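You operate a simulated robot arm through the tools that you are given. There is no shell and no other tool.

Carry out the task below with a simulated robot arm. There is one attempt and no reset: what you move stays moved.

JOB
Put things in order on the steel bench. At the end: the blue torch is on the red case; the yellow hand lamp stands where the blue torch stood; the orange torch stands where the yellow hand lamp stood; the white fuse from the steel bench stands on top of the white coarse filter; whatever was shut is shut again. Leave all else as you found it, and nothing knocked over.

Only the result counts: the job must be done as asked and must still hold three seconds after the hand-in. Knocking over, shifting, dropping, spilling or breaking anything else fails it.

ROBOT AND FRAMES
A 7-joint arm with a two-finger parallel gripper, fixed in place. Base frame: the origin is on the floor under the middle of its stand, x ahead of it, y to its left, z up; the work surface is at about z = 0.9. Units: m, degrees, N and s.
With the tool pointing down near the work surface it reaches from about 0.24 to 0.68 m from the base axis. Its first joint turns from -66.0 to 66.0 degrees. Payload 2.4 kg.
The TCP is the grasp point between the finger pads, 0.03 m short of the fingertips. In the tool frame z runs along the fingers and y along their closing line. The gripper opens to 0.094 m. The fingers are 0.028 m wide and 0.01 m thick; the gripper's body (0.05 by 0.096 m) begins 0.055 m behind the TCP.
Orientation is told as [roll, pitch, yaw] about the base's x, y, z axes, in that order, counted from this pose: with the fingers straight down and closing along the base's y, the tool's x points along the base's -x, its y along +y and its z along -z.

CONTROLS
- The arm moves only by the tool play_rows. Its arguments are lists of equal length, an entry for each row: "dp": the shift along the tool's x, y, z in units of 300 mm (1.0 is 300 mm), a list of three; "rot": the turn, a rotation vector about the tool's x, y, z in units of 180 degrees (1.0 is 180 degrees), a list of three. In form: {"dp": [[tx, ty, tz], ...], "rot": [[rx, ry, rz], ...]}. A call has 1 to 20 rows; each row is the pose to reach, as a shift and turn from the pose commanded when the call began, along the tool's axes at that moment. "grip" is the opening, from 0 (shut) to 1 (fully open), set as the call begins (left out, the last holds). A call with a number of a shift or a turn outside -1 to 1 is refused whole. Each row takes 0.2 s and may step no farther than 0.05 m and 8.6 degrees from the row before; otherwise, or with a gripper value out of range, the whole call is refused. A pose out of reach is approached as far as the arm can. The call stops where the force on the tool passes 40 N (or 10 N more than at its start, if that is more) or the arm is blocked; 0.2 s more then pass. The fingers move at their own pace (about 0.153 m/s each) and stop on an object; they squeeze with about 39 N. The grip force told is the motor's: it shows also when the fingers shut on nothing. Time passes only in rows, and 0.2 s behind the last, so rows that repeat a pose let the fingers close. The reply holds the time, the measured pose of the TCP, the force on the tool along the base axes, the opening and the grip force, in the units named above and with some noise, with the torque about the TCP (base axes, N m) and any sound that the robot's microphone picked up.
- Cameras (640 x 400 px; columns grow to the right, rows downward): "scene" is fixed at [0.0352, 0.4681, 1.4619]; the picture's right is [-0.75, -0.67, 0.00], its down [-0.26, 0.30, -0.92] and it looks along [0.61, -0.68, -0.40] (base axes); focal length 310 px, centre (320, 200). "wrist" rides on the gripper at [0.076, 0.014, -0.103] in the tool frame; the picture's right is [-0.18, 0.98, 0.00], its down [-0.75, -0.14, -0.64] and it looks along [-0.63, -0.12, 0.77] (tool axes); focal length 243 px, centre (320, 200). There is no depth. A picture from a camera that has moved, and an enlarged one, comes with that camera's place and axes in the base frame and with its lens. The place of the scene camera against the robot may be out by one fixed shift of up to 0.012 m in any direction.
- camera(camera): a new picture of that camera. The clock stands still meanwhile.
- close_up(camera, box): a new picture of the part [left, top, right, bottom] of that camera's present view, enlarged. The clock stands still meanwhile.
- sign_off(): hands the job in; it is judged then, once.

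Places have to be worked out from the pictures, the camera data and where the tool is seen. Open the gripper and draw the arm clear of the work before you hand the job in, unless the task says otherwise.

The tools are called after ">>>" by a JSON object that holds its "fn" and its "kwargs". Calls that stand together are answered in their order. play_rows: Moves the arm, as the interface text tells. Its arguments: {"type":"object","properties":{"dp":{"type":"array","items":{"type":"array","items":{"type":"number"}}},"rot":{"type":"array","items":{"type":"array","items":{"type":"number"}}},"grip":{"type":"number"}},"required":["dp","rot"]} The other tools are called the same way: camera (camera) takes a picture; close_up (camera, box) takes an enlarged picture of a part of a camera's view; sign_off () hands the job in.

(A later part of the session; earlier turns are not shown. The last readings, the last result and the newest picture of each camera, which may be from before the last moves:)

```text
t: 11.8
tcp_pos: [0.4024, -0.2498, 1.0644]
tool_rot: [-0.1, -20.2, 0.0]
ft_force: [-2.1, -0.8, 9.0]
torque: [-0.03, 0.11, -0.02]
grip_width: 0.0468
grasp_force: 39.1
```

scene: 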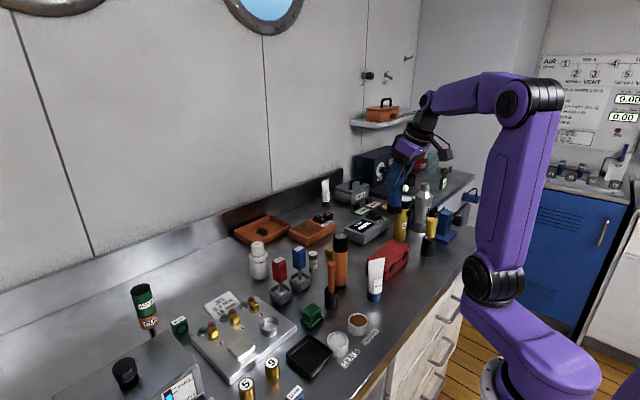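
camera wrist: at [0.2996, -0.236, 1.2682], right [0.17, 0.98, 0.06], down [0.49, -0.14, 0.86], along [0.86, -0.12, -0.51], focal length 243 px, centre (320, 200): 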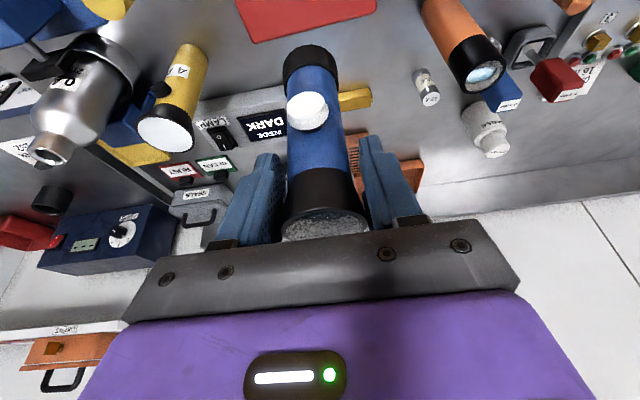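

Contact registered (about 10 N up), so the torch is standing on the lid. I ease up slightly and open the gripper.

>>> {"fn": "play_rows", "kwargs": {"dp": [[-0.001, 0, -0.003], [-0.001, 0, -0.003], [-0.001, 0, -0.003]], "rot": [[0, 0, 0], [0, 0, 0], [0, 0, 0]], "grip": 1}}

>>> {"fn": "close_up", "kwargs": {"camera": "wrist", "box": [160, 0, 500, 220]}}

```text
t: 12.6
tcp_pos: [0.4038, -0.2492, 1.0661]
tool_rot: [0.0, -20.0, 0.0]
ft_force: [-0.3, -0.5, 0.9]
torque: [0.02, 0.0, 0.01]
grip_width: 0.0941
grasp_force: 0.0
```

```text
1.82 times, centred on (330, 110) of wrist
camera zoom: at [0.2963, -0.2356, 1.1346], right [0.17, 0.98, 0.06], down [0.49, -0.14, 0.86], along [0.85, -0.12, -0.51], focal length 441 px, centre (302, 364)
```

zoom: 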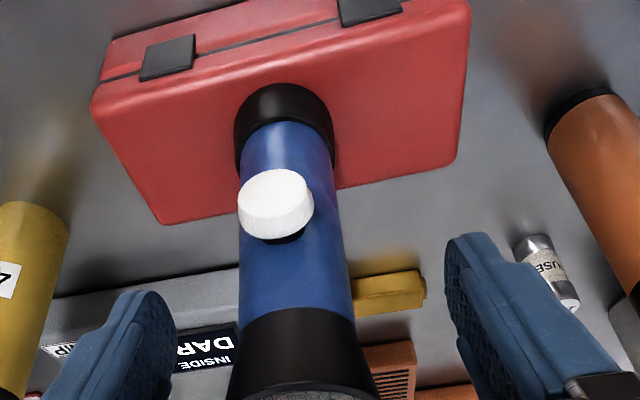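

The torch stands on the lid untouched by the fingers. I retract along the tool axis.

>>> {"fn": "play_rows", "kwargs": {"dp": [[0, 0, -0.1], [0, 0, -0.22], [0, 0, -0.36], [0, 0, -0.5]], "rot": [[0, 0, 0], [0, 0, 0], [0, 0, 0], [0, 0, 0]], "grip": 1}}

>>> {"fn": "camera", "kwargs": {"camera": "wrist"}}

>>> {"fn": "camera", "kwargs": {"camera": "scene"}}

```text
t: 13.6
tcp_pos: [0.3528, -0.2493, 1.2063]
tool_rot: [0.0, -20.0, 0.0]
ft_force: [-0.3, 0.3, -0.3]
torque: [-0.02, -0.01, -0.01]
grip_width: 0.094
grasp_force: 0.0
```

```text
taken
camera wrist: at [0.2452, -0.2351, 1.2765], right [0.17, 0.98, 0.06], down [0.49, -0.14, 0.86], along [0.85, -0.12, -0.51], focal length 243 px, centre (320, 200)
```

wrist: 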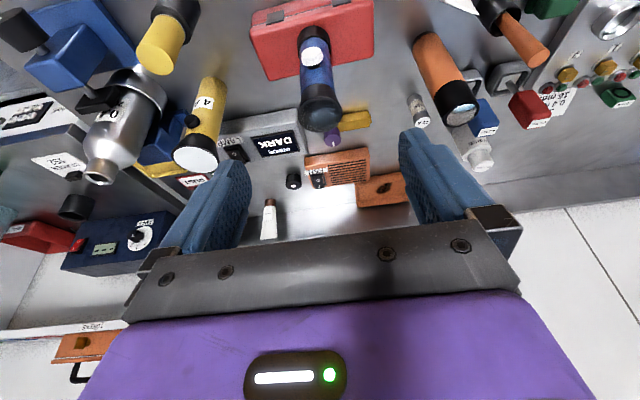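

```text
taken
```

scene: 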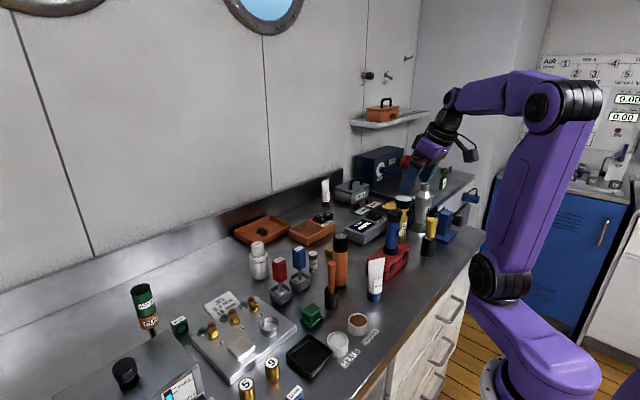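

The blue torch stands on the case. Next is the yellow lamp at (0.468, -0.431): I move the tilted gripper to a hover point 0.13 m back along its approach axis and check the alignment.

>>> {"fn": "play_rows", "kwargs": {"dp": [[-0.0343, -0.1211, 0.0383], [-0.0687, -0.2423, 0.0765], [-0.103, -0.3634, 0.1148], [-0.1374, -0.4846, 0.153], [-0.1717, -0.6057, 0.1913]], "rot": [[0, 0, 0], [0, 0, 0], [0, 0, 0], [0, 0, 0], [0, 0, 0]], "grip": 1}}

>>> {"fn": "camera", "kwargs": {"camera": "wrist"}}

>>> {"fn": "close_up", "kwargs": {"camera": "wrist", "box": [260, 0, 380, 150]}}

>>> {"fn": "close_up", "kwargs": {"camera": "scene", "box": [340, 120, 480, 260]}}

```text
t: 14.8
tcp_pos: [0.4186, -0.4304, 1.1691]
tool_rot: [0.0, -20.1, -0.1]
ft_force: [-0.5, 0.1, -0.2]
torque: [0.0, 0.02, 0.01]
grip_width: 0.094
grasp_force: 0.0
```

```text
taken
camera wrist: at [0.3128, -0.4171, 1.2394], right [0.17, 0.98, 0.06], down [0.49, -0.14, 0.86], along [0.86, -0.12, -0.5], focal length 243 px, centre (320, 200)
```

wrist: 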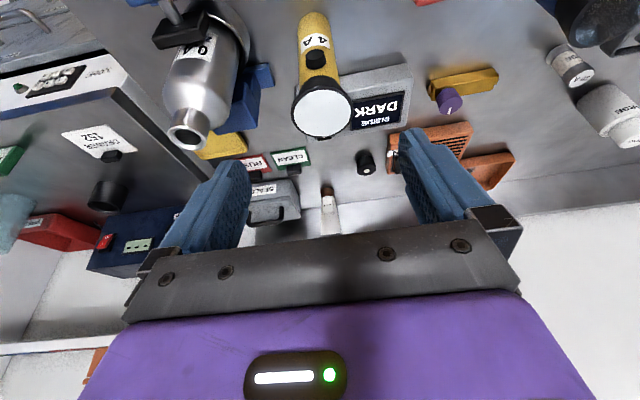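

```text
2.67 times, centred on (320, 75) of wrist
camera zoom: at [0.3128, -0.4171, 1.2394], right [0.17, 0.98, 0.06], down [0.49, -0.14, 0.86], along [0.86, -0.12, -0.5], focal length 647 px, centre (320, 533)
```

zoom: 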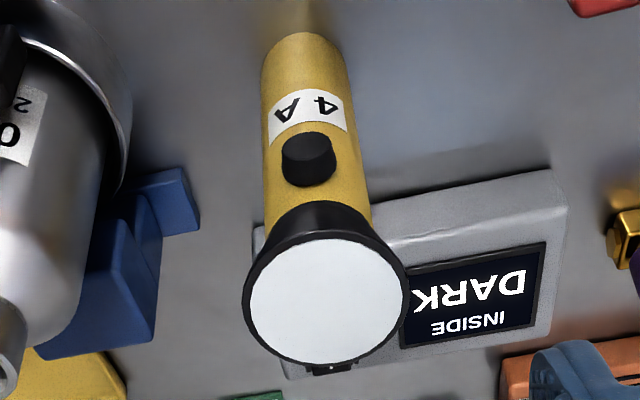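

```text
2.86 times, centred on (410, 190) of scene
camera zoom: at [0.0352, 0.4681, 1.4619], right [-0.75, -0.67, 0.0], down [-0.26, 0.3, -0.92], along [0.61, -0.68, -0.4], focal length 887 px, centre (63, 229)
```

zoom: 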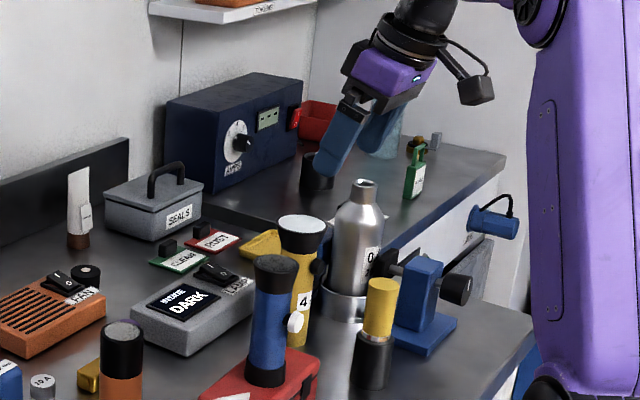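

The lamp refines to (0.467, -0.4295), top z≈1.055, head 0.058 m. The approach line is centred on it, so I descend along the axis to straddle the head.

>>> {"fn": "play_rows", "kwargs": {"dp": [[-0.001, 0.002, 0.13], [-0.002, 0.003, 0.26], [-0.003, 0.003, 0.37], [-0.0033, 0.0033, 0.459]], "rot": [[0, 0, 0], [0, 0, 0], [0, 0, 0], [0, 0, 0]], "grip": 1}}

>>> {"fn": "camera", "kwargs": {"camera": "wrist"}}

>>> {"fn": "close_up", "kwargs": {"camera": "scene", "box": [360, 150, 480, 270]}}

```text
t: 15.8
tcp_pos: [0.4671, -0.4306, 1.0398]
tool_rot: [0.0, -20.0, 0.0]
ft_force: [0.2, 1.0, -0.2]
torque: [0.02, -0.01, -0.01]
grip_width: 0.0942
grasp_force: 0.1
```

```text
taken
camera wrist: at [0.3605, -0.4164, 1.1096], right [0.17, 0.98, 0.06], down [0.49, -0.14, 0.86], along [0.85, -0.12, -0.5], focal length 243 px, centre (320, 200)
```

wrist: 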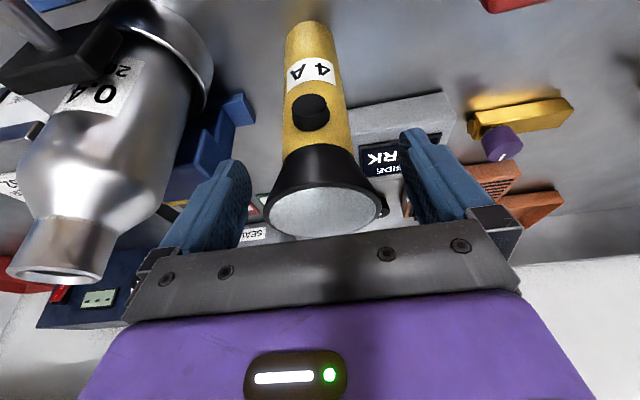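

```text
3.33 times, centred on (420, 210) of scene
camera zoom: at [0.0352, 0.4681, 1.4619], right [-0.75, -0.67, 0.0], down [-0.26, 0.3, -0.92], along [0.61, -0.68, -0.4], focal length 1034 px, centre (-13, 167)
```

zoom: 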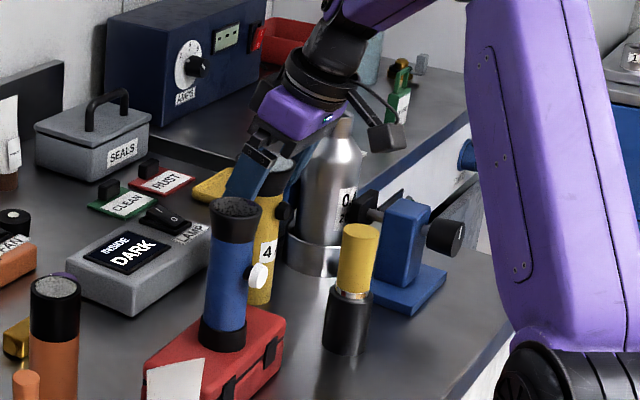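

The fingers straddle the lamp's head without contact. I close.

>>> {"fn": "play_rows", "kwargs": {"dp": [[0, 0, 0], [0, 0, 0], [0, 0, 0]], "rot": [[0, 0, 0], [0, 0, 0], [0, 0, 0]], "grip": 0}}

>>> {"fn": "camera", "kwargs": {"camera": "wrist"}}

```text
t: 16.6
tcp_pos: [0.4659, -0.4303, 1.041]
tool_rot: [0.0, -19.9, 0.1]
ft_force: [0.5, -0.8, 0.0]
torque: [0.03, 0.01, 0.0]
grip_width: 0.0621
grasp_force: 39.0
```

```text
taken
camera wrist: at [0.3604, -0.4162, 1.1098], right [0.17, 0.98, 0.06], down [0.49, -0.14, 0.86], along [0.85, -0.12, -0.51], focal length 243 px, centre (320, 200)
```

wrist: 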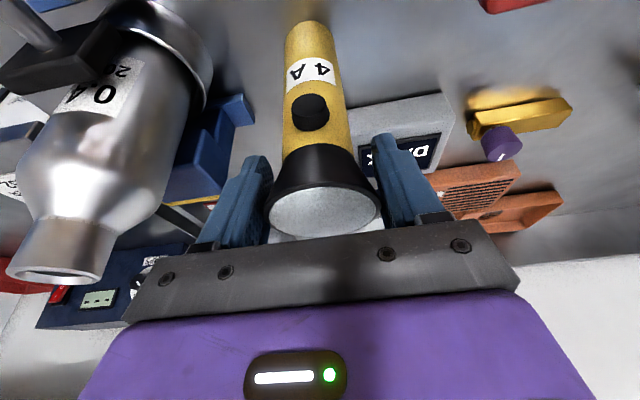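

Gripped at 0.062 m; the lamp base is 0.140 m below the TCP. I lift it straight up 0.11 m.

>>> {"fn": "play_rows", "kwargs": {"dp": [[-0.0228, 0, -0.0627], [-0.057, 0, -0.1566], [-0.0912, 0, -0.2506], [-0.1254, 0, -0.3446]], "rot": [[0, 0, 0], [0, 0, 0], [0, 0, 0], [0, 0, 0]], "grip": 0}}

>>> {"fn": "camera", "kwargs": {"camera": "wrist"}}

>>> {"fn": "close_up", "kwargs": {"camera": "scene", "box": [340, 130, 480, 270]}}

```text
t: 17.6
tcp_pos: [0.4672, -0.4287, 1.151]
tool_rot: [0.0, -19.8, 0.0]
ft_force: [-1.0, 0.8, -2.6]
torque: [-0.02, 0.02, 0.01]
grip_width: 0.0623
grasp_force: 39.0
```

```text
taken
camera wrist: at [0.3608, -0.4161, 1.2204], right [0.17, 0.98, 0.06], down [0.49, -0.14, 0.86], along [0.85, -0.12, -0.51], focal length 243 px, centre (320, 200)
```

wrist: 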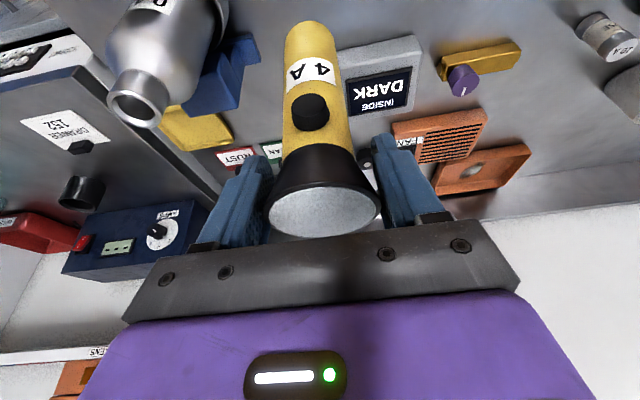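

```text
2.86 times, centred on (410, 200) of scene
camera zoom: at [0.0353, 0.468, 1.4619], right [-0.75, -0.67, 0.0], down [-0.26, 0.3, -0.92], along [0.61, -0.68, -0.4], focal length 887 px, centre (63, 200)
```

zoom: 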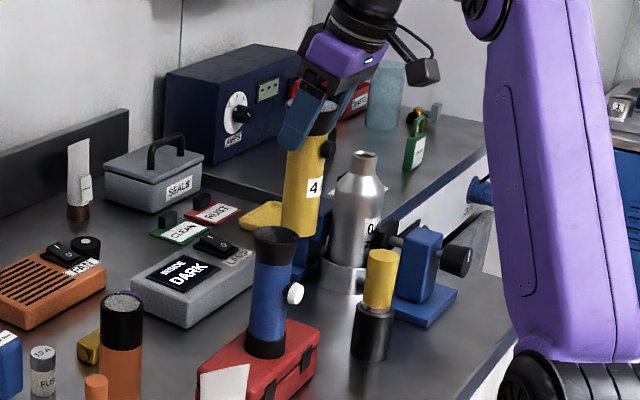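

The lamp is free and vertical, well above the surrounding items. I carry it to just short of the blue torch's old place.

>>> {"fn": "play_rows", "kwargs": {"dp": [[-0.0646, 0.1186, 0.0279], [-0.1292, 0.2373, 0.0559], [-0.1937, 0.3559, 0.0838], [-0.2583, 0.4745, 0.1117], [-0.3229, 0.5931, 0.1396], [-0.3875, 0.7118, 0.1676], [-0.452, 0.8304, 0.1955], [-0.5166, 0.949, 0.2234]], "rot": [[0, 0, 0], [0, 0, 0], [0, 0, 0], [0, 0, 0], [0, 0, 0], [0, 0, 0], [0, 0, 0], [0, 0, 0]], "grip": 0}}

>>> {"fn": "camera", "kwargs": {"camera": "wrist"}}

>>> {"fn": "close_up", "kwargs": {"camera": "scene", "box": [250, 140, 390, 280]}}

```text
t: 19.4
tcp_pos: [0.6357, -0.1432, 1.141]
tool_rot: [0.0, -20.0, -0.1]
ft_force: [-0.8, -0.5, -2.4]
torque: [0.05, 0.0, 0.0]
grip_width: 0.0623
grasp_force: 38.9
```

```text
taken
camera wrist: at [0.5295, -0.1308, 1.21], right [0.17, 0.98, 0.06], down [0.49, -0.14, 0.86], along [0.85, -0.12, -0.5], focal length 243 px, centre (320, 200)
```

wrist: 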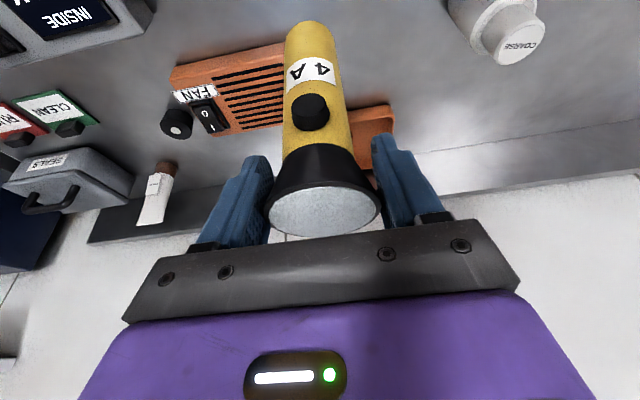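

```text
2.86 times, centred on (320, 210) of scene
camera zoom: at [0.0353, 0.468, 1.4619], right [-0.75, -0.67, 0.0], down [-0.26, 0.3, -0.92], along [0.61, -0.68, -0.4], focal length 887 px, centre (320, 171)
```

zoom: 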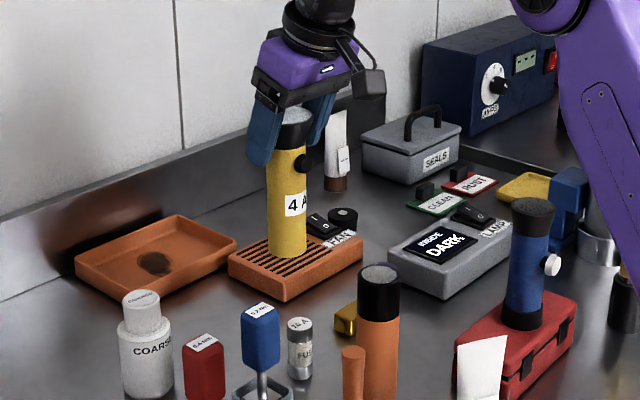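

The lamp hangs vertical near the target. I bring it directly over the old blue-torch spot with its base still above the FAN box, then check the clearance.

>>> {"fn": "play_rows", "kwargs": {"dp": [[-0.0185, 0.002, 0.0955], [-0.0458, 0.0023, 0.1763]], "rot": [[0, 0, 0], [0, 0, 0]], "grip": 0}}

>>> {"fn": "close_up", "kwargs": {"camera": "wrist", "box": [160, 0, 500, 220]}}

>>> {"fn": "close_up", "kwargs": {"camera": "scene", "box": [260, 170, 360, 270]}}

```text
t: 20.0
tcp_pos: [0.6669, -0.1438, 1.0942]
tool_rot: [0.0, -20.0, 0.0]
ft_force: [0.0, 0.3, -3.5]
torque: [-0.01, -0.02, -0.02]
grip_width: 0.0623
grasp_force: 39.1
```

```text
1.82 times, centred on (330, 110) of wrist
camera zoom: at [0.5611, -0.1297, 1.1646], right [0.17, 0.98, 0.06], down [0.49, -0.14, 0.86], along [0.86, -0.12, -0.5], focal length 441 px, centre (302, 364)
```

zoom: 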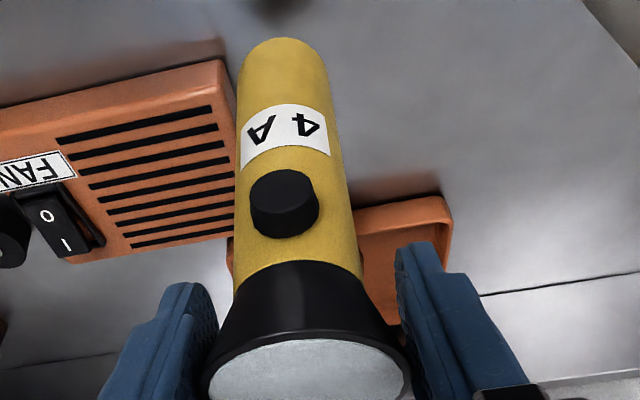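

```text
4.00 times, centred on (310, 220) of scene
camera zoom: at [0.0353, 0.4681, 1.4619], right [-0.75, -0.67, 0.0], down [-0.26, 0.3, -0.92], along [0.61, -0.68, -0.4], focal length 1241 px, centre (360, 120)
```

zoom: 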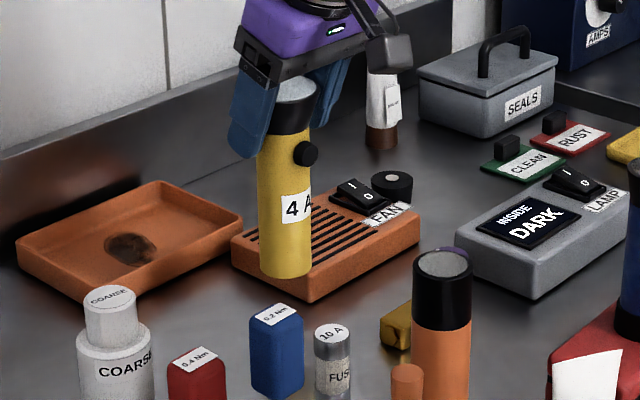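

The lamp's base is centred at (0.668, -0.142), about 6 mm clear of the FAN box. I lower straight down to just above the bench.

>>> {"fn": "play_rows", "kwargs": {"dp": [[0.0186, 0, 0.0512], [0.0373, 0, 0.1023], [0.0536, 0, 0.1473]], "rot": [[0, 0, 0], [0, 0, 0], [0, 0, 0]], "grip": 0}}

>>> {"fn": "close_up", "kwargs": {"camera": "wrist", "box": [160, 0, 500, 220]}}

>>> {"fn": "close_up", "kwargs": {"camera": "scene", "box": [260, 170, 360, 270]}}

```text
t: 20.8
tcp_pos: [0.6663, -0.1449, 1.0488]
tool_rot: [0.0, -20.0, -0.1]
ft_force: [0.1, -0.2, -2.8]
torque: [-0.01, 0.01, 0.02]
grip_width: 0.0618
grasp_force: 38.8
```

```text
1.82 times, centred on (330, 110) of wrist
camera zoom: at [0.5608, -0.1312, 1.1179], right [0.17, 0.98, 0.06], down [0.49, -0.14, 0.86], along [0.85, -0.12, -0.51], focal length 441 px, centre (302, 364)
```

zoom: 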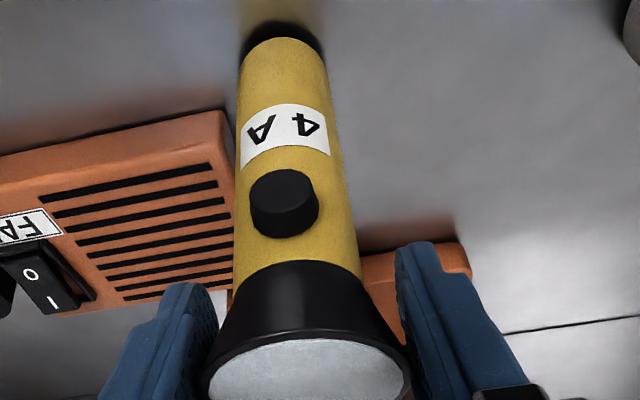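

```text
4.00 times, centred on (310, 220) of scene
camera zoom: at [0.0353, 0.4681, 1.4619], right [-0.75, -0.67, 0.0], down [-0.26, 0.3, -0.92], along [0.61, -0.68, -0.4], focal length 1241 px, centre (360, 120)
```

zoom: 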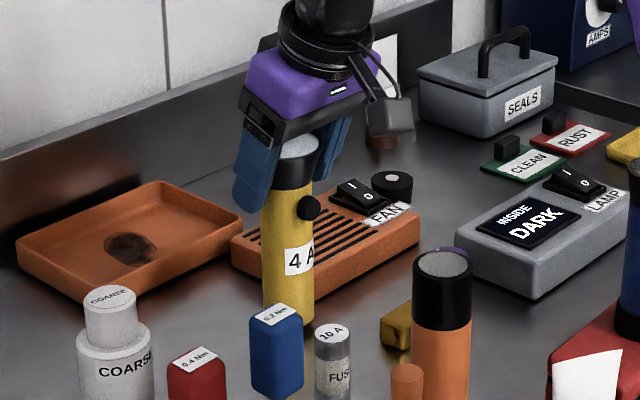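

The base is about 8 mm above the bench and clear of the FAN. I lower the final few mm and check for contact.

>>> {"fn": "play_rows", "kwargs": {"dp": [[0.0068, 0, 0.0188], [0.0091, 0, 0.0251]], "rot": [[0, 0, 0], [0, 0, 0]], "grip": 0}}

```text
t: 21.4
tcp_pos: [0.6664, -0.1447, 1.0397]
tool_rot: [-0.1, -20.0, -0.1]
ft_force: [0.5, -0.2, -2.5]
torque: [-0.02, 0.02, 0.02]
grip_width: 0.062
grasp_force: 39.1
```

No contact yet (force unchanged at -2.5 N). I lower another 1–2 mm.

>>> {"fn": "play_rows", "kwargs": {"dp": [[0.0011, 0, 0.0031], [0.0017, 0, 0.0047]], "rot": [[0, 0, 0], [0, 0, 0]], "grip": 0}}

```text
t: 22.0
tcp_pos: [0.6668, -0.1433, 1.0401]
tool_rot: [0.0, -20.1, -0.1]
ft_force: [-3.9, -0.3, 7.5]
torque: [0.02, 0.58, 0.03]
grip_width: 0.0618
grasp_force: 39.3
```

Contact is now felt (+7.5 N). I release the lamp.

>>> {"fn": "play_rows", "kwargs": {"dp": [[-0.0005, 0, -0.0015], [-0.0005, 0, -0.0015], [-0.0005, 0, -0.0015]], "rot": [[0, 0, 0], [0, 0, 0], [0, 0, 0]], "grip": 1}}

>>> {"fn": "close_up", "kwargs": {"camera": "wrist", "box": [160, 0, 500, 220]}}

>>> {"fn": "close_up", "kwargs": {"camera": "scene", "box": [260, 170, 360, 270]}}

```text
t: 22.8
tcp_pos: [0.6655, -0.1444, 1.0385]
tool_rot: [0.0, -20.0, 0.0]
ft_force: [-0.6, -0.5, 0.3]
torque: [-0.01, 0.02, 0.01]
grip_width: 0.0935
grasp_force: 0.0
```

```text
1.82 times, centred on (330, 110) of wrist
camera zoom: at [0.5608, -0.1307, 1.1092], right [0.17, 0.98, 0.06], down [0.49, -0.14, 0.86], along [0.85, -0.12, -0.5], focal length 441 px, centre (302, 364)
```

zoom: 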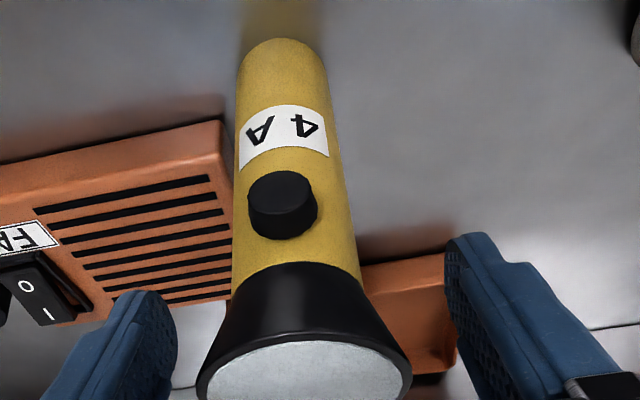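

```text
4.00 times, centred on (310, 220) of scene
camera zoom: at [0.0352, 0.4681, 1.4619], right [-0.75, -0.67, 0.0], down [-0.26, 0.3, -0.92], along [0.61, -0.68, -0.4], focal length 1241 px, centre (360, 120)
```

zoom: 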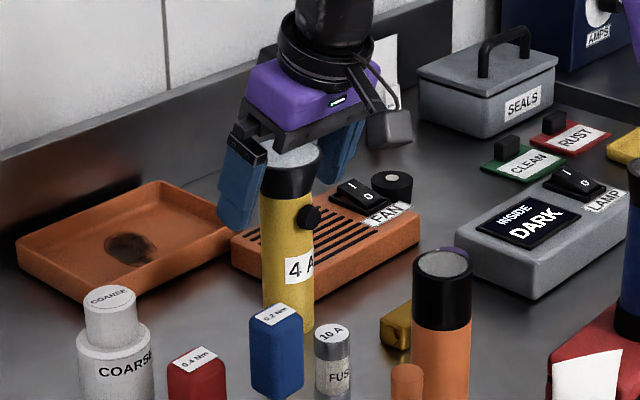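

The lamp stands free and upright at the old blue-torch place. I retract along the tool axis, then move to a hover behind and above the orange torch.

>>> {"fn": "play_rows", "kwargs": {"dp": [[0, 0, -0.1], [0, 0, -0.22], [0, 0, -0.34], [0, 0, -0.44]], "rot": [[0, 0, 0], [0, 0, 0], [0, 0, 0], [0, 0, 0]], "grip": 1}}

>>> {"fn": "camera", "kwargs": {"camera": "wrist"}}

```text
t: 23.8
tcp_pos: [0.6212, -0.1437, 1.1644]
tool_rot: [0.0, -19.9, -0.1]
ft_force: [0.6, -0.4, -0.3]
torque: [0.01, 0.04, 0.01]
grip_width: 0.094
grasp_force: 0.0
```

```text
taken
camera wrist: at [0.515, -0.1306, 1.2338], right [0.17, 0.98, 0.06], down [0.49, -0.14, 0.86], along [0.85, -0.12, -0.51], focal length 243 px, centre (320, 200)
```

wrist: 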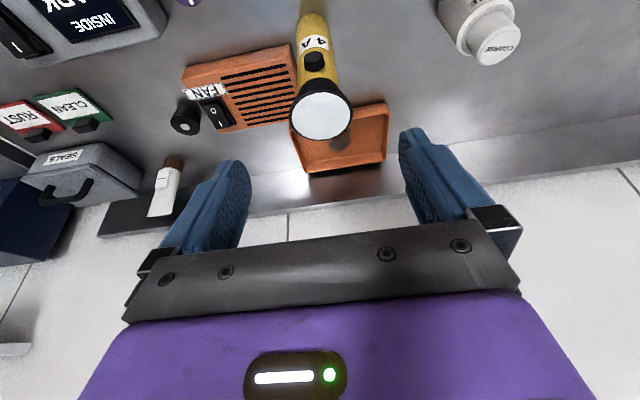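

The lamp stands well. I now hover back from the orange torch to measure it.

>>> {"fn": "play_rows", "kwargs": {"dp": [[0.1284, 0.036, -0.0509], [0.2567, 0.072, -0.1019], [0.3851, 0.108, -0.1528], [0.5134, 0.144, -0.2038], [0.6418, 0.18, -0.2547]], "rot": [[0, 0, 0], [0, 0, 0], [0, 0, 0], [0, 0, 0], [0, 0, 0]], "grip": 0.78}}

>>> {"fn": "camera", "kwargs": {"camera": "wrist"}}

>>> {"fn": "close_up", "kwargs": {"camera": "wrist", "box": [260, 0, 380, 150]}}

>>> {"fn": "close_up", "kwargs": {"camera": "scene", "box": [280, 170, 420, 310]}}

```text
t: 25.0
tcp_pos: [0.4147, -0.0895, 1.169]
tool_rot: [0.1, -20.0, 0.0]
ft_force: [0.5, -0.7, -0.2]
torque: [0.01, 0.03, -0.03]
grip_width: 0.0733
grasp_force: 0.0
```

```text
taken
camera wrist: at [0.3081, -0.076, 1.2388], right [0.17, 0.98, 0.06], down [0.49, -0.14, 0.86], along [0.86, -0.12, -0.5], focal length 243 px, centre (320, 200)
```

wrist: 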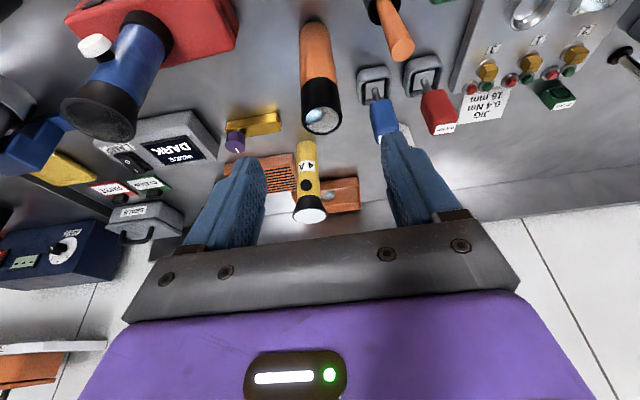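

```text
2.67 times, centred on (320, 75) of wrist
camera zoom: at [0.3081, -0.076, 1.2388], right [0.17, 0.98, 0.06], down [0.49, -0.14, 0.86], along [0.86, -0.12, -0.5], focal length 647 px, centre (320, 533)
```

zoom: 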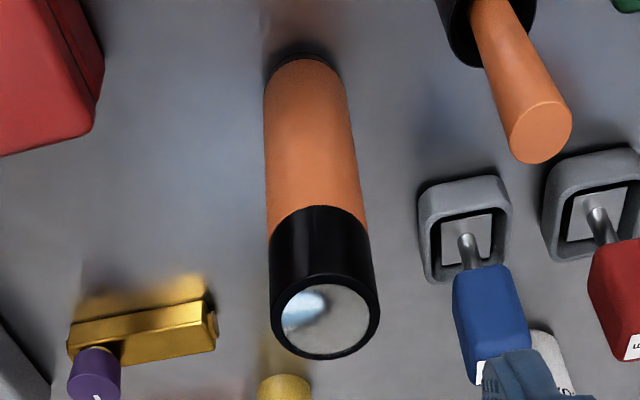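

```text
2.86 times, centred on (350, 240) of scene
camera zoom: at [0.0352, 0.4681, 1.4619], right [-0.75, -0.67, 0.0], down [-0.26, 0.3, -0.92], along [0.61, -0.68, -0.4], focal length 887 px, centre (234, 86)
```

zoom: 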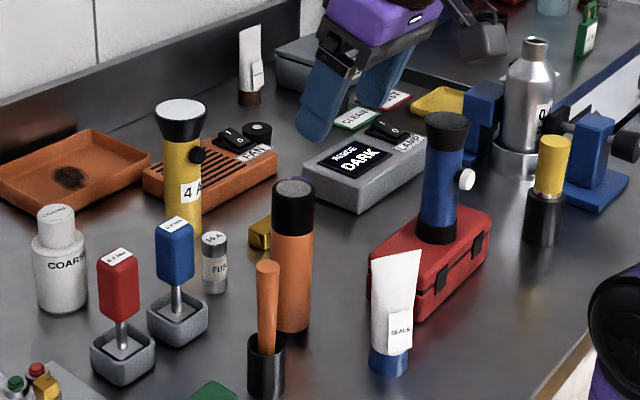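

The orange torch refines to (0.466, -0.090), top z≈1.055, diameter 0.04. I descend along the axis, with the gripper partly open to stay clear of neighbours.

>>> {"fn": "play_rows", "kwargs": {"dp": [[-0.001, 0, 0.13], [-0.002, 0, 0.27], [-0.002, 0, 0.4], [-0.0023, -0.001, 0.494]], "rot": [[0, 0, 0], [0, 0, 0], [0, 0, 0], [0, 0, 0]], "grip": 0.78}}

>>> {"fn": "camera", "kwargs": {"camera": "wrist"}}

>>> {"fn": "close_up", "kwargs": {"camera": "scene", "box": [280, 170, 420, 310]}}

```text
t: 26.0
tcp_pos: [0.4675, -0.0906, 1.0285]
tool_rot: [0.0, -19.9, 0.0]
ft_force: [-0.1, 0.5, -1.3]
torque: [-0.03, 0.02, -0.02]
grip_width: 0.0736
grasp_force: 0.0
```

```text
taken
camera wrist: at [0.3598, -0.0768, 1.0989], right [0.17, 0.98, 0.06], down [0.49, -0.14, 0.86], along [0.85, -0.12, -0.5], focal length 243 px, centre (320, 200)
```

wrist: 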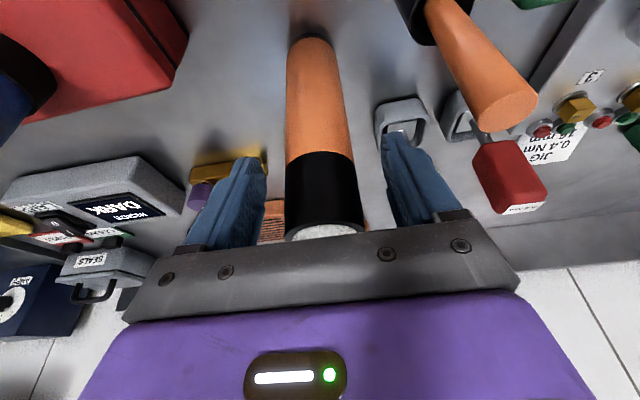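

```text
2.86 times, centred on (350, 240) of scene
camera zoom: at [0.0352, 0.4681, 1.4619], right [-0.75, -0.67, 0.0], down [-0.26, 0.3, -0.92], along [0.61, -0.68, -0.4], focal length 887 px, centre (234, 86)
```

zoom: 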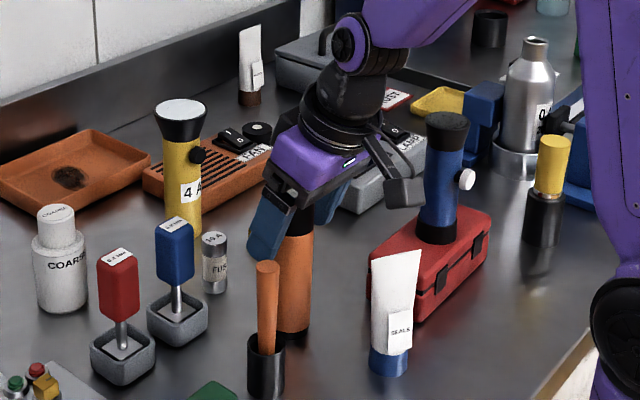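

The fingers straddle the torch head and nothing else is touched. I close.

>>> {"fn": "play_rows", "kwargs": {"dp": [[0, 0, 0], [0, 0, 0], [0, 0, 0]], "rot": [[0, 0, 0], [0, 0, 0], [0, 0, 0]], "grip": 0}}

```text
t: 26.8
tcp_pos: [0.4658, -0.0916, 1.0286]
tool_rot: [0.0, -19.9, 0.0]
ft_force: [0.5, -0.2, 0.5]
torque: [-0.04, 0.01, 0.01]
grip_width: 0.0429
grasp_force: 39.0
```

Gripped at 0.043 m; the base is 0.1285 m below the TCP. I lift straight up and carry the torch around the far side of the blue torch toward the lamp's old place.

>>> {"fn": "play_rows", "kwargs": {"dp": [[-0.0228, 0, -0.0627], [-0.0684, 0, -0.188], [-0.114, 0, -0.3133], [-0.1539, 0, -0.423]], "rot": [[0, 0, 0], [0, 0, 0], [0, 0, 0], [0, 0, 0]], "grip": 0}}

>>> {"fn": "close_up", "kwargs": {"camera": "scene", "box": [280, 130, 420, 310]}}

```text
t: 27.8
tcp_pos: [0.4664, -0.0894, 1.1665]
tool_rot: [-0.1, -19.9, 0.1]
ft_force: [0.0, 0.0, -3.8]
torque: [0.03, 0.0, -0.01]
grip_width: 0.0428
grasp_force: 39.3
```

```text
2.22 times, centred on (350, 220) of scene
camera zoom: at [0.0353, 0.4681, 1.4619], right [-0.75, -0.67, 0.0], down [-0.26, 0.3, -0.92], along [0.61, -0.68, -0.4], focal length 690 px, centre (253, 156)
```

zoom: 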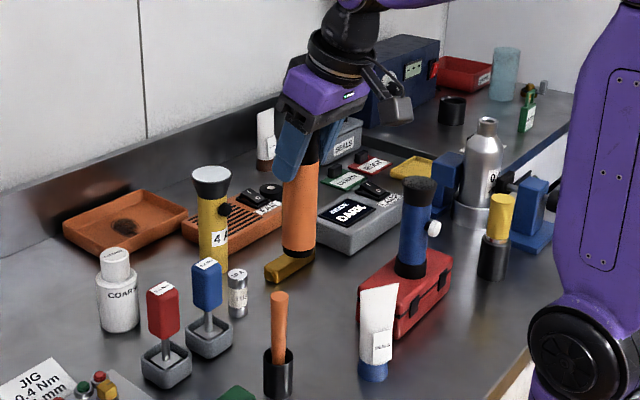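

The torch is up and vertical at TCP z≈1.165. I traverse at x≈0.51, keeping well beyond the blue torch.

>>> {"fn": "play_rows", "kwargs": {"dp": [[-0.094, -0.1167, 0.0342], [-0.141, -0.2667, 0.0513], [-0.141, -0.4267, 0.0513], [-0.141, -0.5867, 0.0513], [-0.141, -0.7467, 0.0513], [-0.1097, -0.8833, 0.0399]], "rot": [[0, 0, 0], [0, 0, 0], [0, 0, 0], [0, 0, 0], [0, 0, 0], [0, 0, 0]], "grip": 0}}

>>> {"fn": "camera", "kwargs": {"camera": "wrist"}}

>>> {"fn": "close_up", "kwargs": {"camera": "scene", "box": [320, 130, 480, 290]}}

```text
t: 29.2
tcp_pos: [0.5016, -0.3553, 1.1658]
tool_rot: [0.0, -20.0, 0.0]
ft_force: [0.1, 0.8, -4.3]
torque: [-0.03, 0.03, -0.02]
grip_width: 0.0426
grasp_force: 39.4
```

```text
taken
camera wrist: at [0.3956, -0.3422, 1.2355], right [0.17, 0.98, 0.06], down [0.49, -0.14, 0.86], along [0.85, -0.12, -0.51], focal length 243 px, centre (320, 200)
```

wrist: 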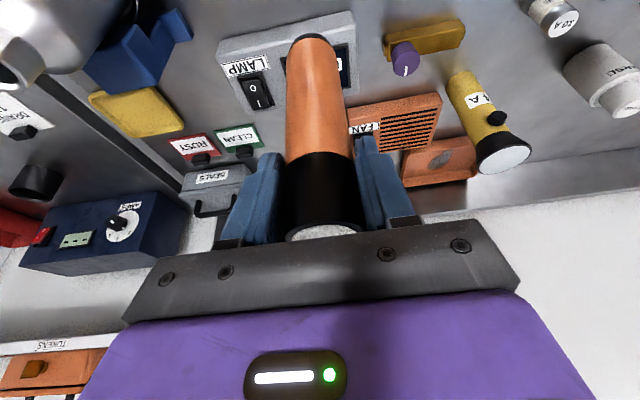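

```text
2.50 times, centred on (400, 210) of scene
camera zoom: at [0.0353, 0.4681, 1.4619], right [-0.75, -0.67, 0.0], down [-0.26, 0.3, -0.92], along [0.61, -0.68, -0.4], focal length 776 px, centre (120, 175)
```

zoom: 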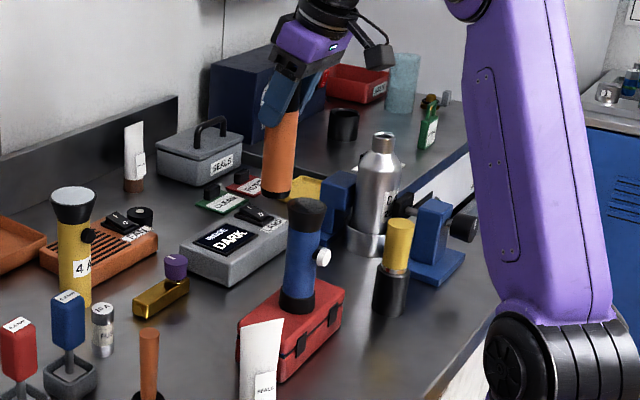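

I move over the lamp's old spot (0.467, -0.430) and come partway down to check the clearances.

>>> {"fn": "play_rows", "kwargs": {"dp": [[0.054, -0.124, -0.0197], [0.1081, -0.2483, -0.0393], [0.1423, -0.2483, 0.0547], [0.1765, -0.2483, 0.1487]], "rot": [[0, 0, 0], [0, 0, 0], [0, 0, 0], [0, 0, 0]], "grip": 0}}

>>> {"fn": "camera", "kwargs": {"camera": "wrist"}}

>>> {"fn": "close_up", "kwargs": {"camera": "scene", "box": [360, 150, 480, 270]}}

```text
t: 30.2
tcp_pos: [0.4663, -0.4317, 1.1056]
tool_rot: [-0.1, -19.9, 0.1]
ft_force: [-0.9, 0.3, -3.5]
torque: [-0.01, 0.02, 0.01]
grip_width: 0.0428
grasp_force: 39.0
```

```text
taken
camera wrist: at [0.3594, -0.4173, 1.1751], right [0.17, 0.98, 0.06], down [0.49, -0.14, 0.86], along [0.86, -0.12, -0.5], focal length 243 px, centre (320, 200)
```

wrist: 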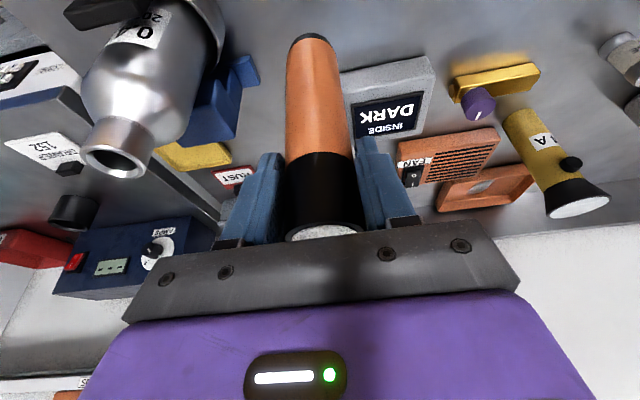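

```text
3.33 times, centred on (420, 210) of scene
camera zoom: at [0.0353, 0.468, 1.4619], right [-0.75, -0.67, 0.0], down [-0.26, 0.3, -0.92], along [0.61, -0.68, -0.4], focal length 1034 px, centre (-13, 167)
```

zoom: 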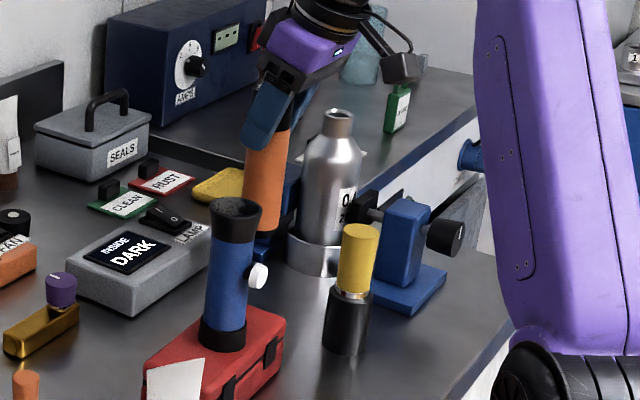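

All clear around the spot. I lower to about 5 mm above the bench.

>>> {"fn": "play_rows", "kwargs": {"dp": [[0.0274, 0, 0.0752], [0.0547, 0, 0.1504], [0.0798, 0, 0.2193]], "rot": [[0, 0, 0], [0, 0, 0], [0, 0, 0]], "grip": 0}}

>>> {"fn": "camera", "kwargs": {"camera": "wrist"}}

```text
t: 31.0
tcp_pos: [0.4664, -0.4298, 1.0359]
tool_rot: [0.0, -20.1, 0.0]
ft_force: [-0.4, -0.3, -2.7]
torque: [0.01, 0.02, -0.01]
grip_width: 0.0424
grasp_force: 39.0
```

```text
taken
camera wrist: at [0.3597, -0.4173, 1.1047], right [0.17, 0.98, 0.06], down [0.49, -0.14, 0.86], along [0.85, -0.12, -0.51], focal length 243 px, centre (320, 200)
```

wrist: 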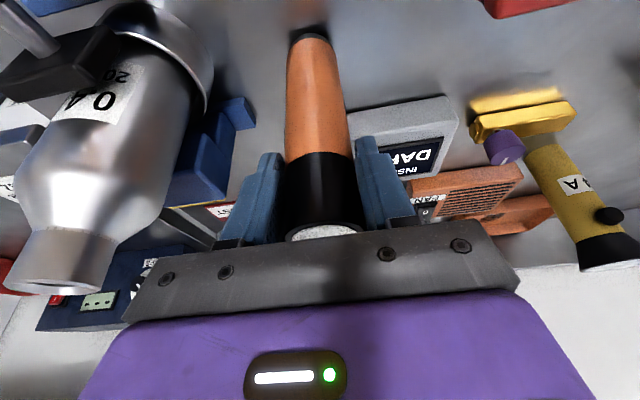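

About 7 mm remain. I lower in small steps until contact.

>>> {"fn": "play_rows", "kwargs": {"dp": [[0.0068, 0, 0.0188], [0.0086, 0, 0.0235]], "rot": [[0, 0, 0], [0, 0, 0]], "grip": 0}}

```text
t: 31.6
tcp_pos: [0.4662, -0.4313, 1.0295]
tool_rot: [0.0, -20.0, 0.0]
ft_force: [-2.6, 2.1, 6.6]
torque: [0.21, 0.45, 0.01]
grip_width: 0.043
grasp_force: 38.9
```

Contact is felt (+6.6 N), so the orange torch stands on the bench. I open the gripper partway to stay clear of the bottle.

>>> {"fn": "play_rows", "kwargs": {"dp": [[-0.0005, 0, -0.0015], [-0.0005, 0, -0.0015], [-0.0005, 0, -0.0015]], "rot": [[0, 0, 0], [0, 0, 0], [0, 0, 0]], "grip": 0.85}}

>>> {"fn": "camera", "kwargs": {"camera": "wrist"}}

>>> {"fn": "close_up", "kwargs": {"camera": "scene", "box": [360, 150, 480, 270]}}

```text
t: 32.4
tcp_pos: [0.4659, -0.4304, 1.0279]
tool_rot: [0.0, -20.0, 0.0]
ft_force: [-1.0, 0.7, -0.1]
torque: [-0.01, 0.02, -0.02]
grip_width: 0.0797
grasp_force: 0.1
```

```text
taken
camera wrist: at [0.3598, -0.4168, 1.0982], right [0.17, 0.98, 0.06], down [0.49, -0.14, 0.86], along [0.85, -0.12, -0.51], focal length 243 px, centre (320, 200)
```

wrist: 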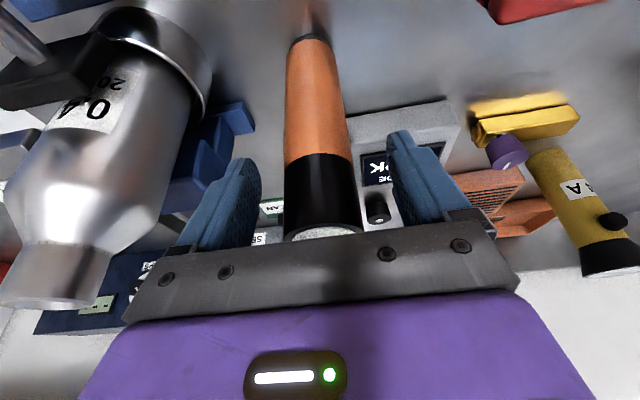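

```text
3.33 times, centred on (420, 210) of scene
camera zoom: at [0.0352, 0.4681, 1.4619], right [-0.75, -0.67, 0.0], down [-0.26, 0.3, -0.92], along [0.61, -0.68, -0.4], focal length 1034 px, centre (-13, 167)
```

zoom: 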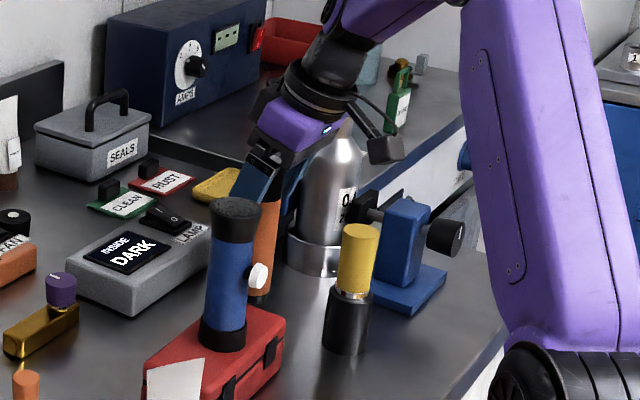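

The torch stands upright and free. I retract along the tool axis.

>>> {"fn": "play_rows", "kwargs": {"dp": [[0, 0, -0.1], [0, 0, -0.22], [0, 0, -0.36], [0, 0, -0.5]], "rot": [[0, 0, 0], [0, 0, 0], [0, 0, 0], [0, 0, 0]], "grip": 0.85}}

>>> {"fn": "camera", "kwargs": {"camera": "wrist"}}

>>> {"fn": "camera", "kwargs": {"camera": "scene"}}

```text
t: 33.4
tcp_pos: [0.4156, -0.4298, 1.1711]
tool_rot: [-0.1, -20.0, 0.0]
ft_force: [0.2, -0.7, 0.6]
torque: [-0.01, 0.02, 0.04]
grip_width: 0.0798
grasp_force: 0.1
```

```text
taken
camera wrist: at [0.3088, -0.416, 1.2402], right [0.17, 0.98, 0.06], down [0.49, -0.14, 0.86], along [0.85, -0.12, -0.51], focal length 243 px, centre (320, 200)
```

wrist: 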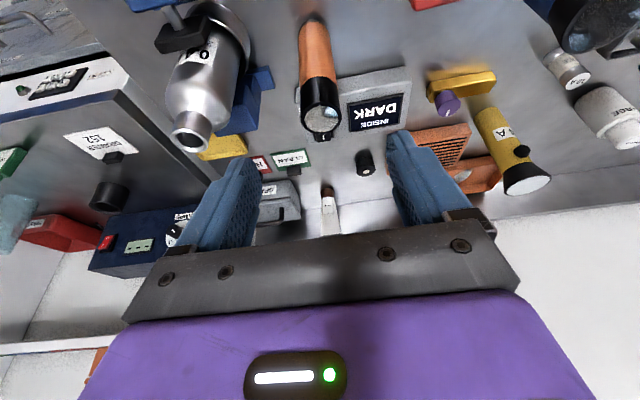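

```text
taken
```

scene: 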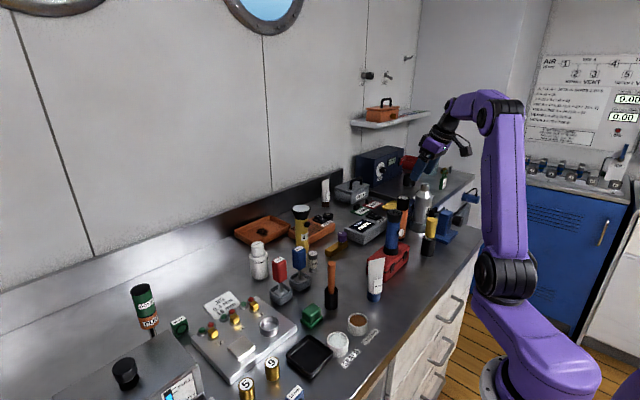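

Three moves are done. Before the fuse I straighten the tool to vertical and move back toward the middle, to measure the fuse and filter and test vertical reach at the filter.

>>> {"fn": "play_rows", "kwargs": {"dp": [[-0.0325, 0.1444, 0.0], [-0.065, 0.2889, 0.0], [-0.0975, 0.4333, 0.0], [-0.13, 0.5778, 0.0], [-0.1625, 0.7222, 0.0], [-0.195, 0.8667, 0.0]], "rot": [[0, 0.0185, 0], [0, 0.037, 0], [0, 0.0555, 0], [0, 0.074, 0], [0, 0.0925, 0], [0, 0.111, 0]], "grip": 0.85}}

>>> {"fn": "camera", "kwargs": {"camera": "wrist"}}

>>> {"fn": "close_up", "kwargs": {"camera": "scene", "box": [320, 170, 460, 310]}}

```text
t: 34.8
tcp_pos: [0.4708, -0.1689, 1.1916]
tool_rot: [-0.1, 0.1, -0.1]
ft_force: [0.1, 0.7, -0.4]
torque: [0.02, 0.03, -0.02]
grip_width: 0.08
grasp_force: 0.1
```

```text
taken
camera wrist: at [0.3951, -0.1557, 1.2924], right [0.19, 0.98, 0.0], down [0.75, -0.14, 0.64], along [0.63, -0.12, -0.77], focal length 243 px, centre (320, 200)
```

wrist: 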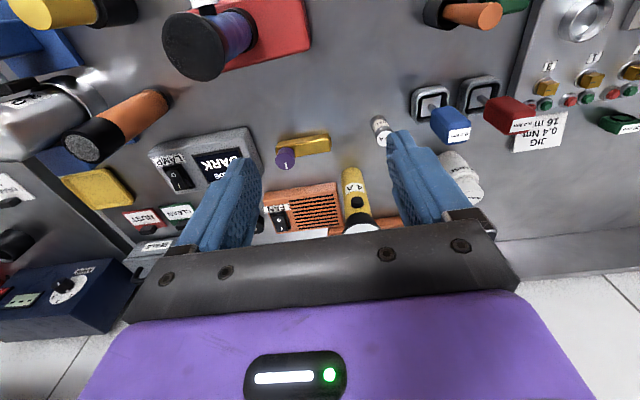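

```text
2.86 times, centred on (390, 240) of scene
camera zoom: at [0.0352, 0.4681, 1.4619], right [-0.75, -0.67, 0.0], down [-0.26, 0.3, -0.92], along [0.61, -0.69, -0.4], focal length 887 px, centre (120, 86)
```

zoom: 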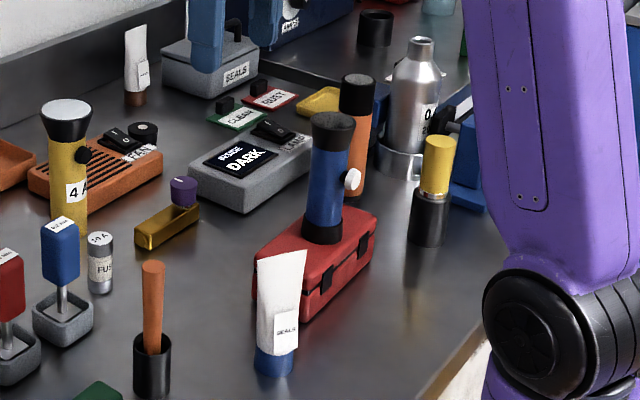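

All three placed items stand well. I move toward the filter side to view the fuse and filter from close above.

>>> {"fn": "play_rows", "kwargs": {"dp": [[-0.0667, 0.1408, 0.0167], [-0.1333, 0.2817, 0.0333], [-0.2, 0.4225, 0.05], [-0.2667, 0.5633, 0.0667]], "rot": [[0, 0, 0], [0, 0, 0], [0, 0, 0], [0, 0, 0]], "grip": 0.85}}

>>> {"fn": "camera", "kwargs": {"camera": "wrist"}}

>>> {"fn": "close_up", "kwargs": {"camera": "wrist", "box": [270, 60, 390, 180]}}

>>> {"fn": "close_up", "kwargs": {"camera": "wrist", "box": [200, 0, 360, 100]}}

```text
t: 35.8
tcp_pos: [0.5516, -0.0015, 1.1675]
tool_rot: [0.0, 0.1, -0.1]
ft_force: [-0.6, 0.0, -0.1]
torque: [0.0, -0.03, -0.02]
grip_width: 0.0798
grasp_force: 0.1
```

```text
taken
camera wrist: at [0.4753, 0.0127, 1.2703], right [0.19, 0.98, 0.0], down [0.75, -0.14, 0.64], along [0.63, -0.12, -0.77], focal length 243 px, centre (320, 200)
```

wrist: 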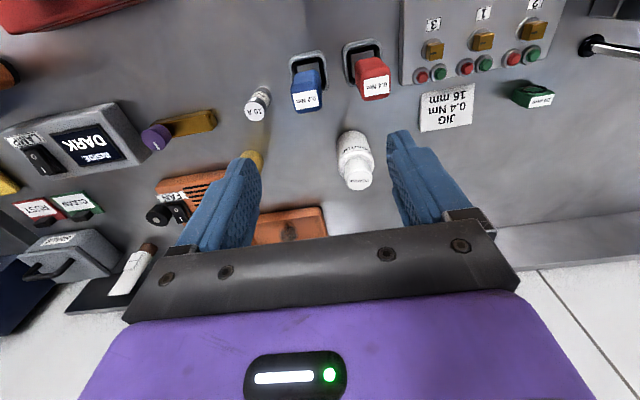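

```text
3.33 times, centred on (330, 120) of wrist
camera zoom: at [0.4753, 0.0127, 1.2703], right [0.19, 0.98, 0.0], down [0.75, -0.14, 0.64], along [0.63, -0.12, -0.77], focal length 809 px, centre (287, 467)
```

zoom: 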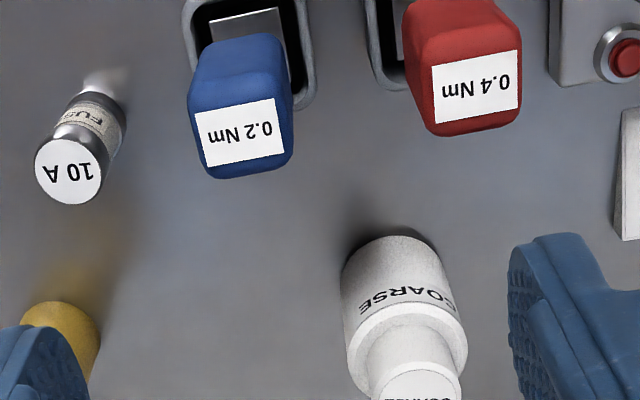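

```text
4.00 times, centred on (280, 50) of wrist
camera zoom: at [0.4753, 0.0127, 1.2703], right [0.19, 0.98, 0.0], down [0.75, -0.14, 0.64], along [0.63, -0.12, -0.77], focal length 970 px, centre (480, 800)
```

zoom: 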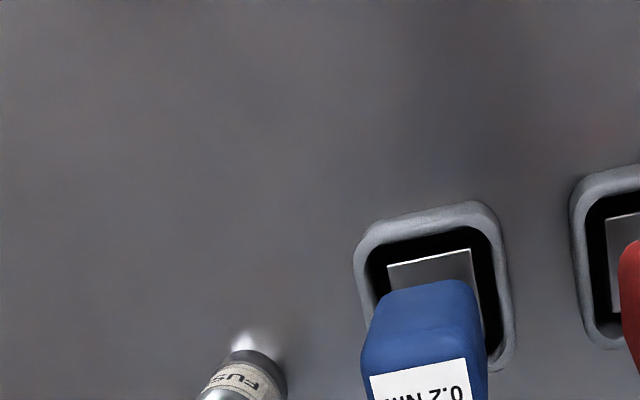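

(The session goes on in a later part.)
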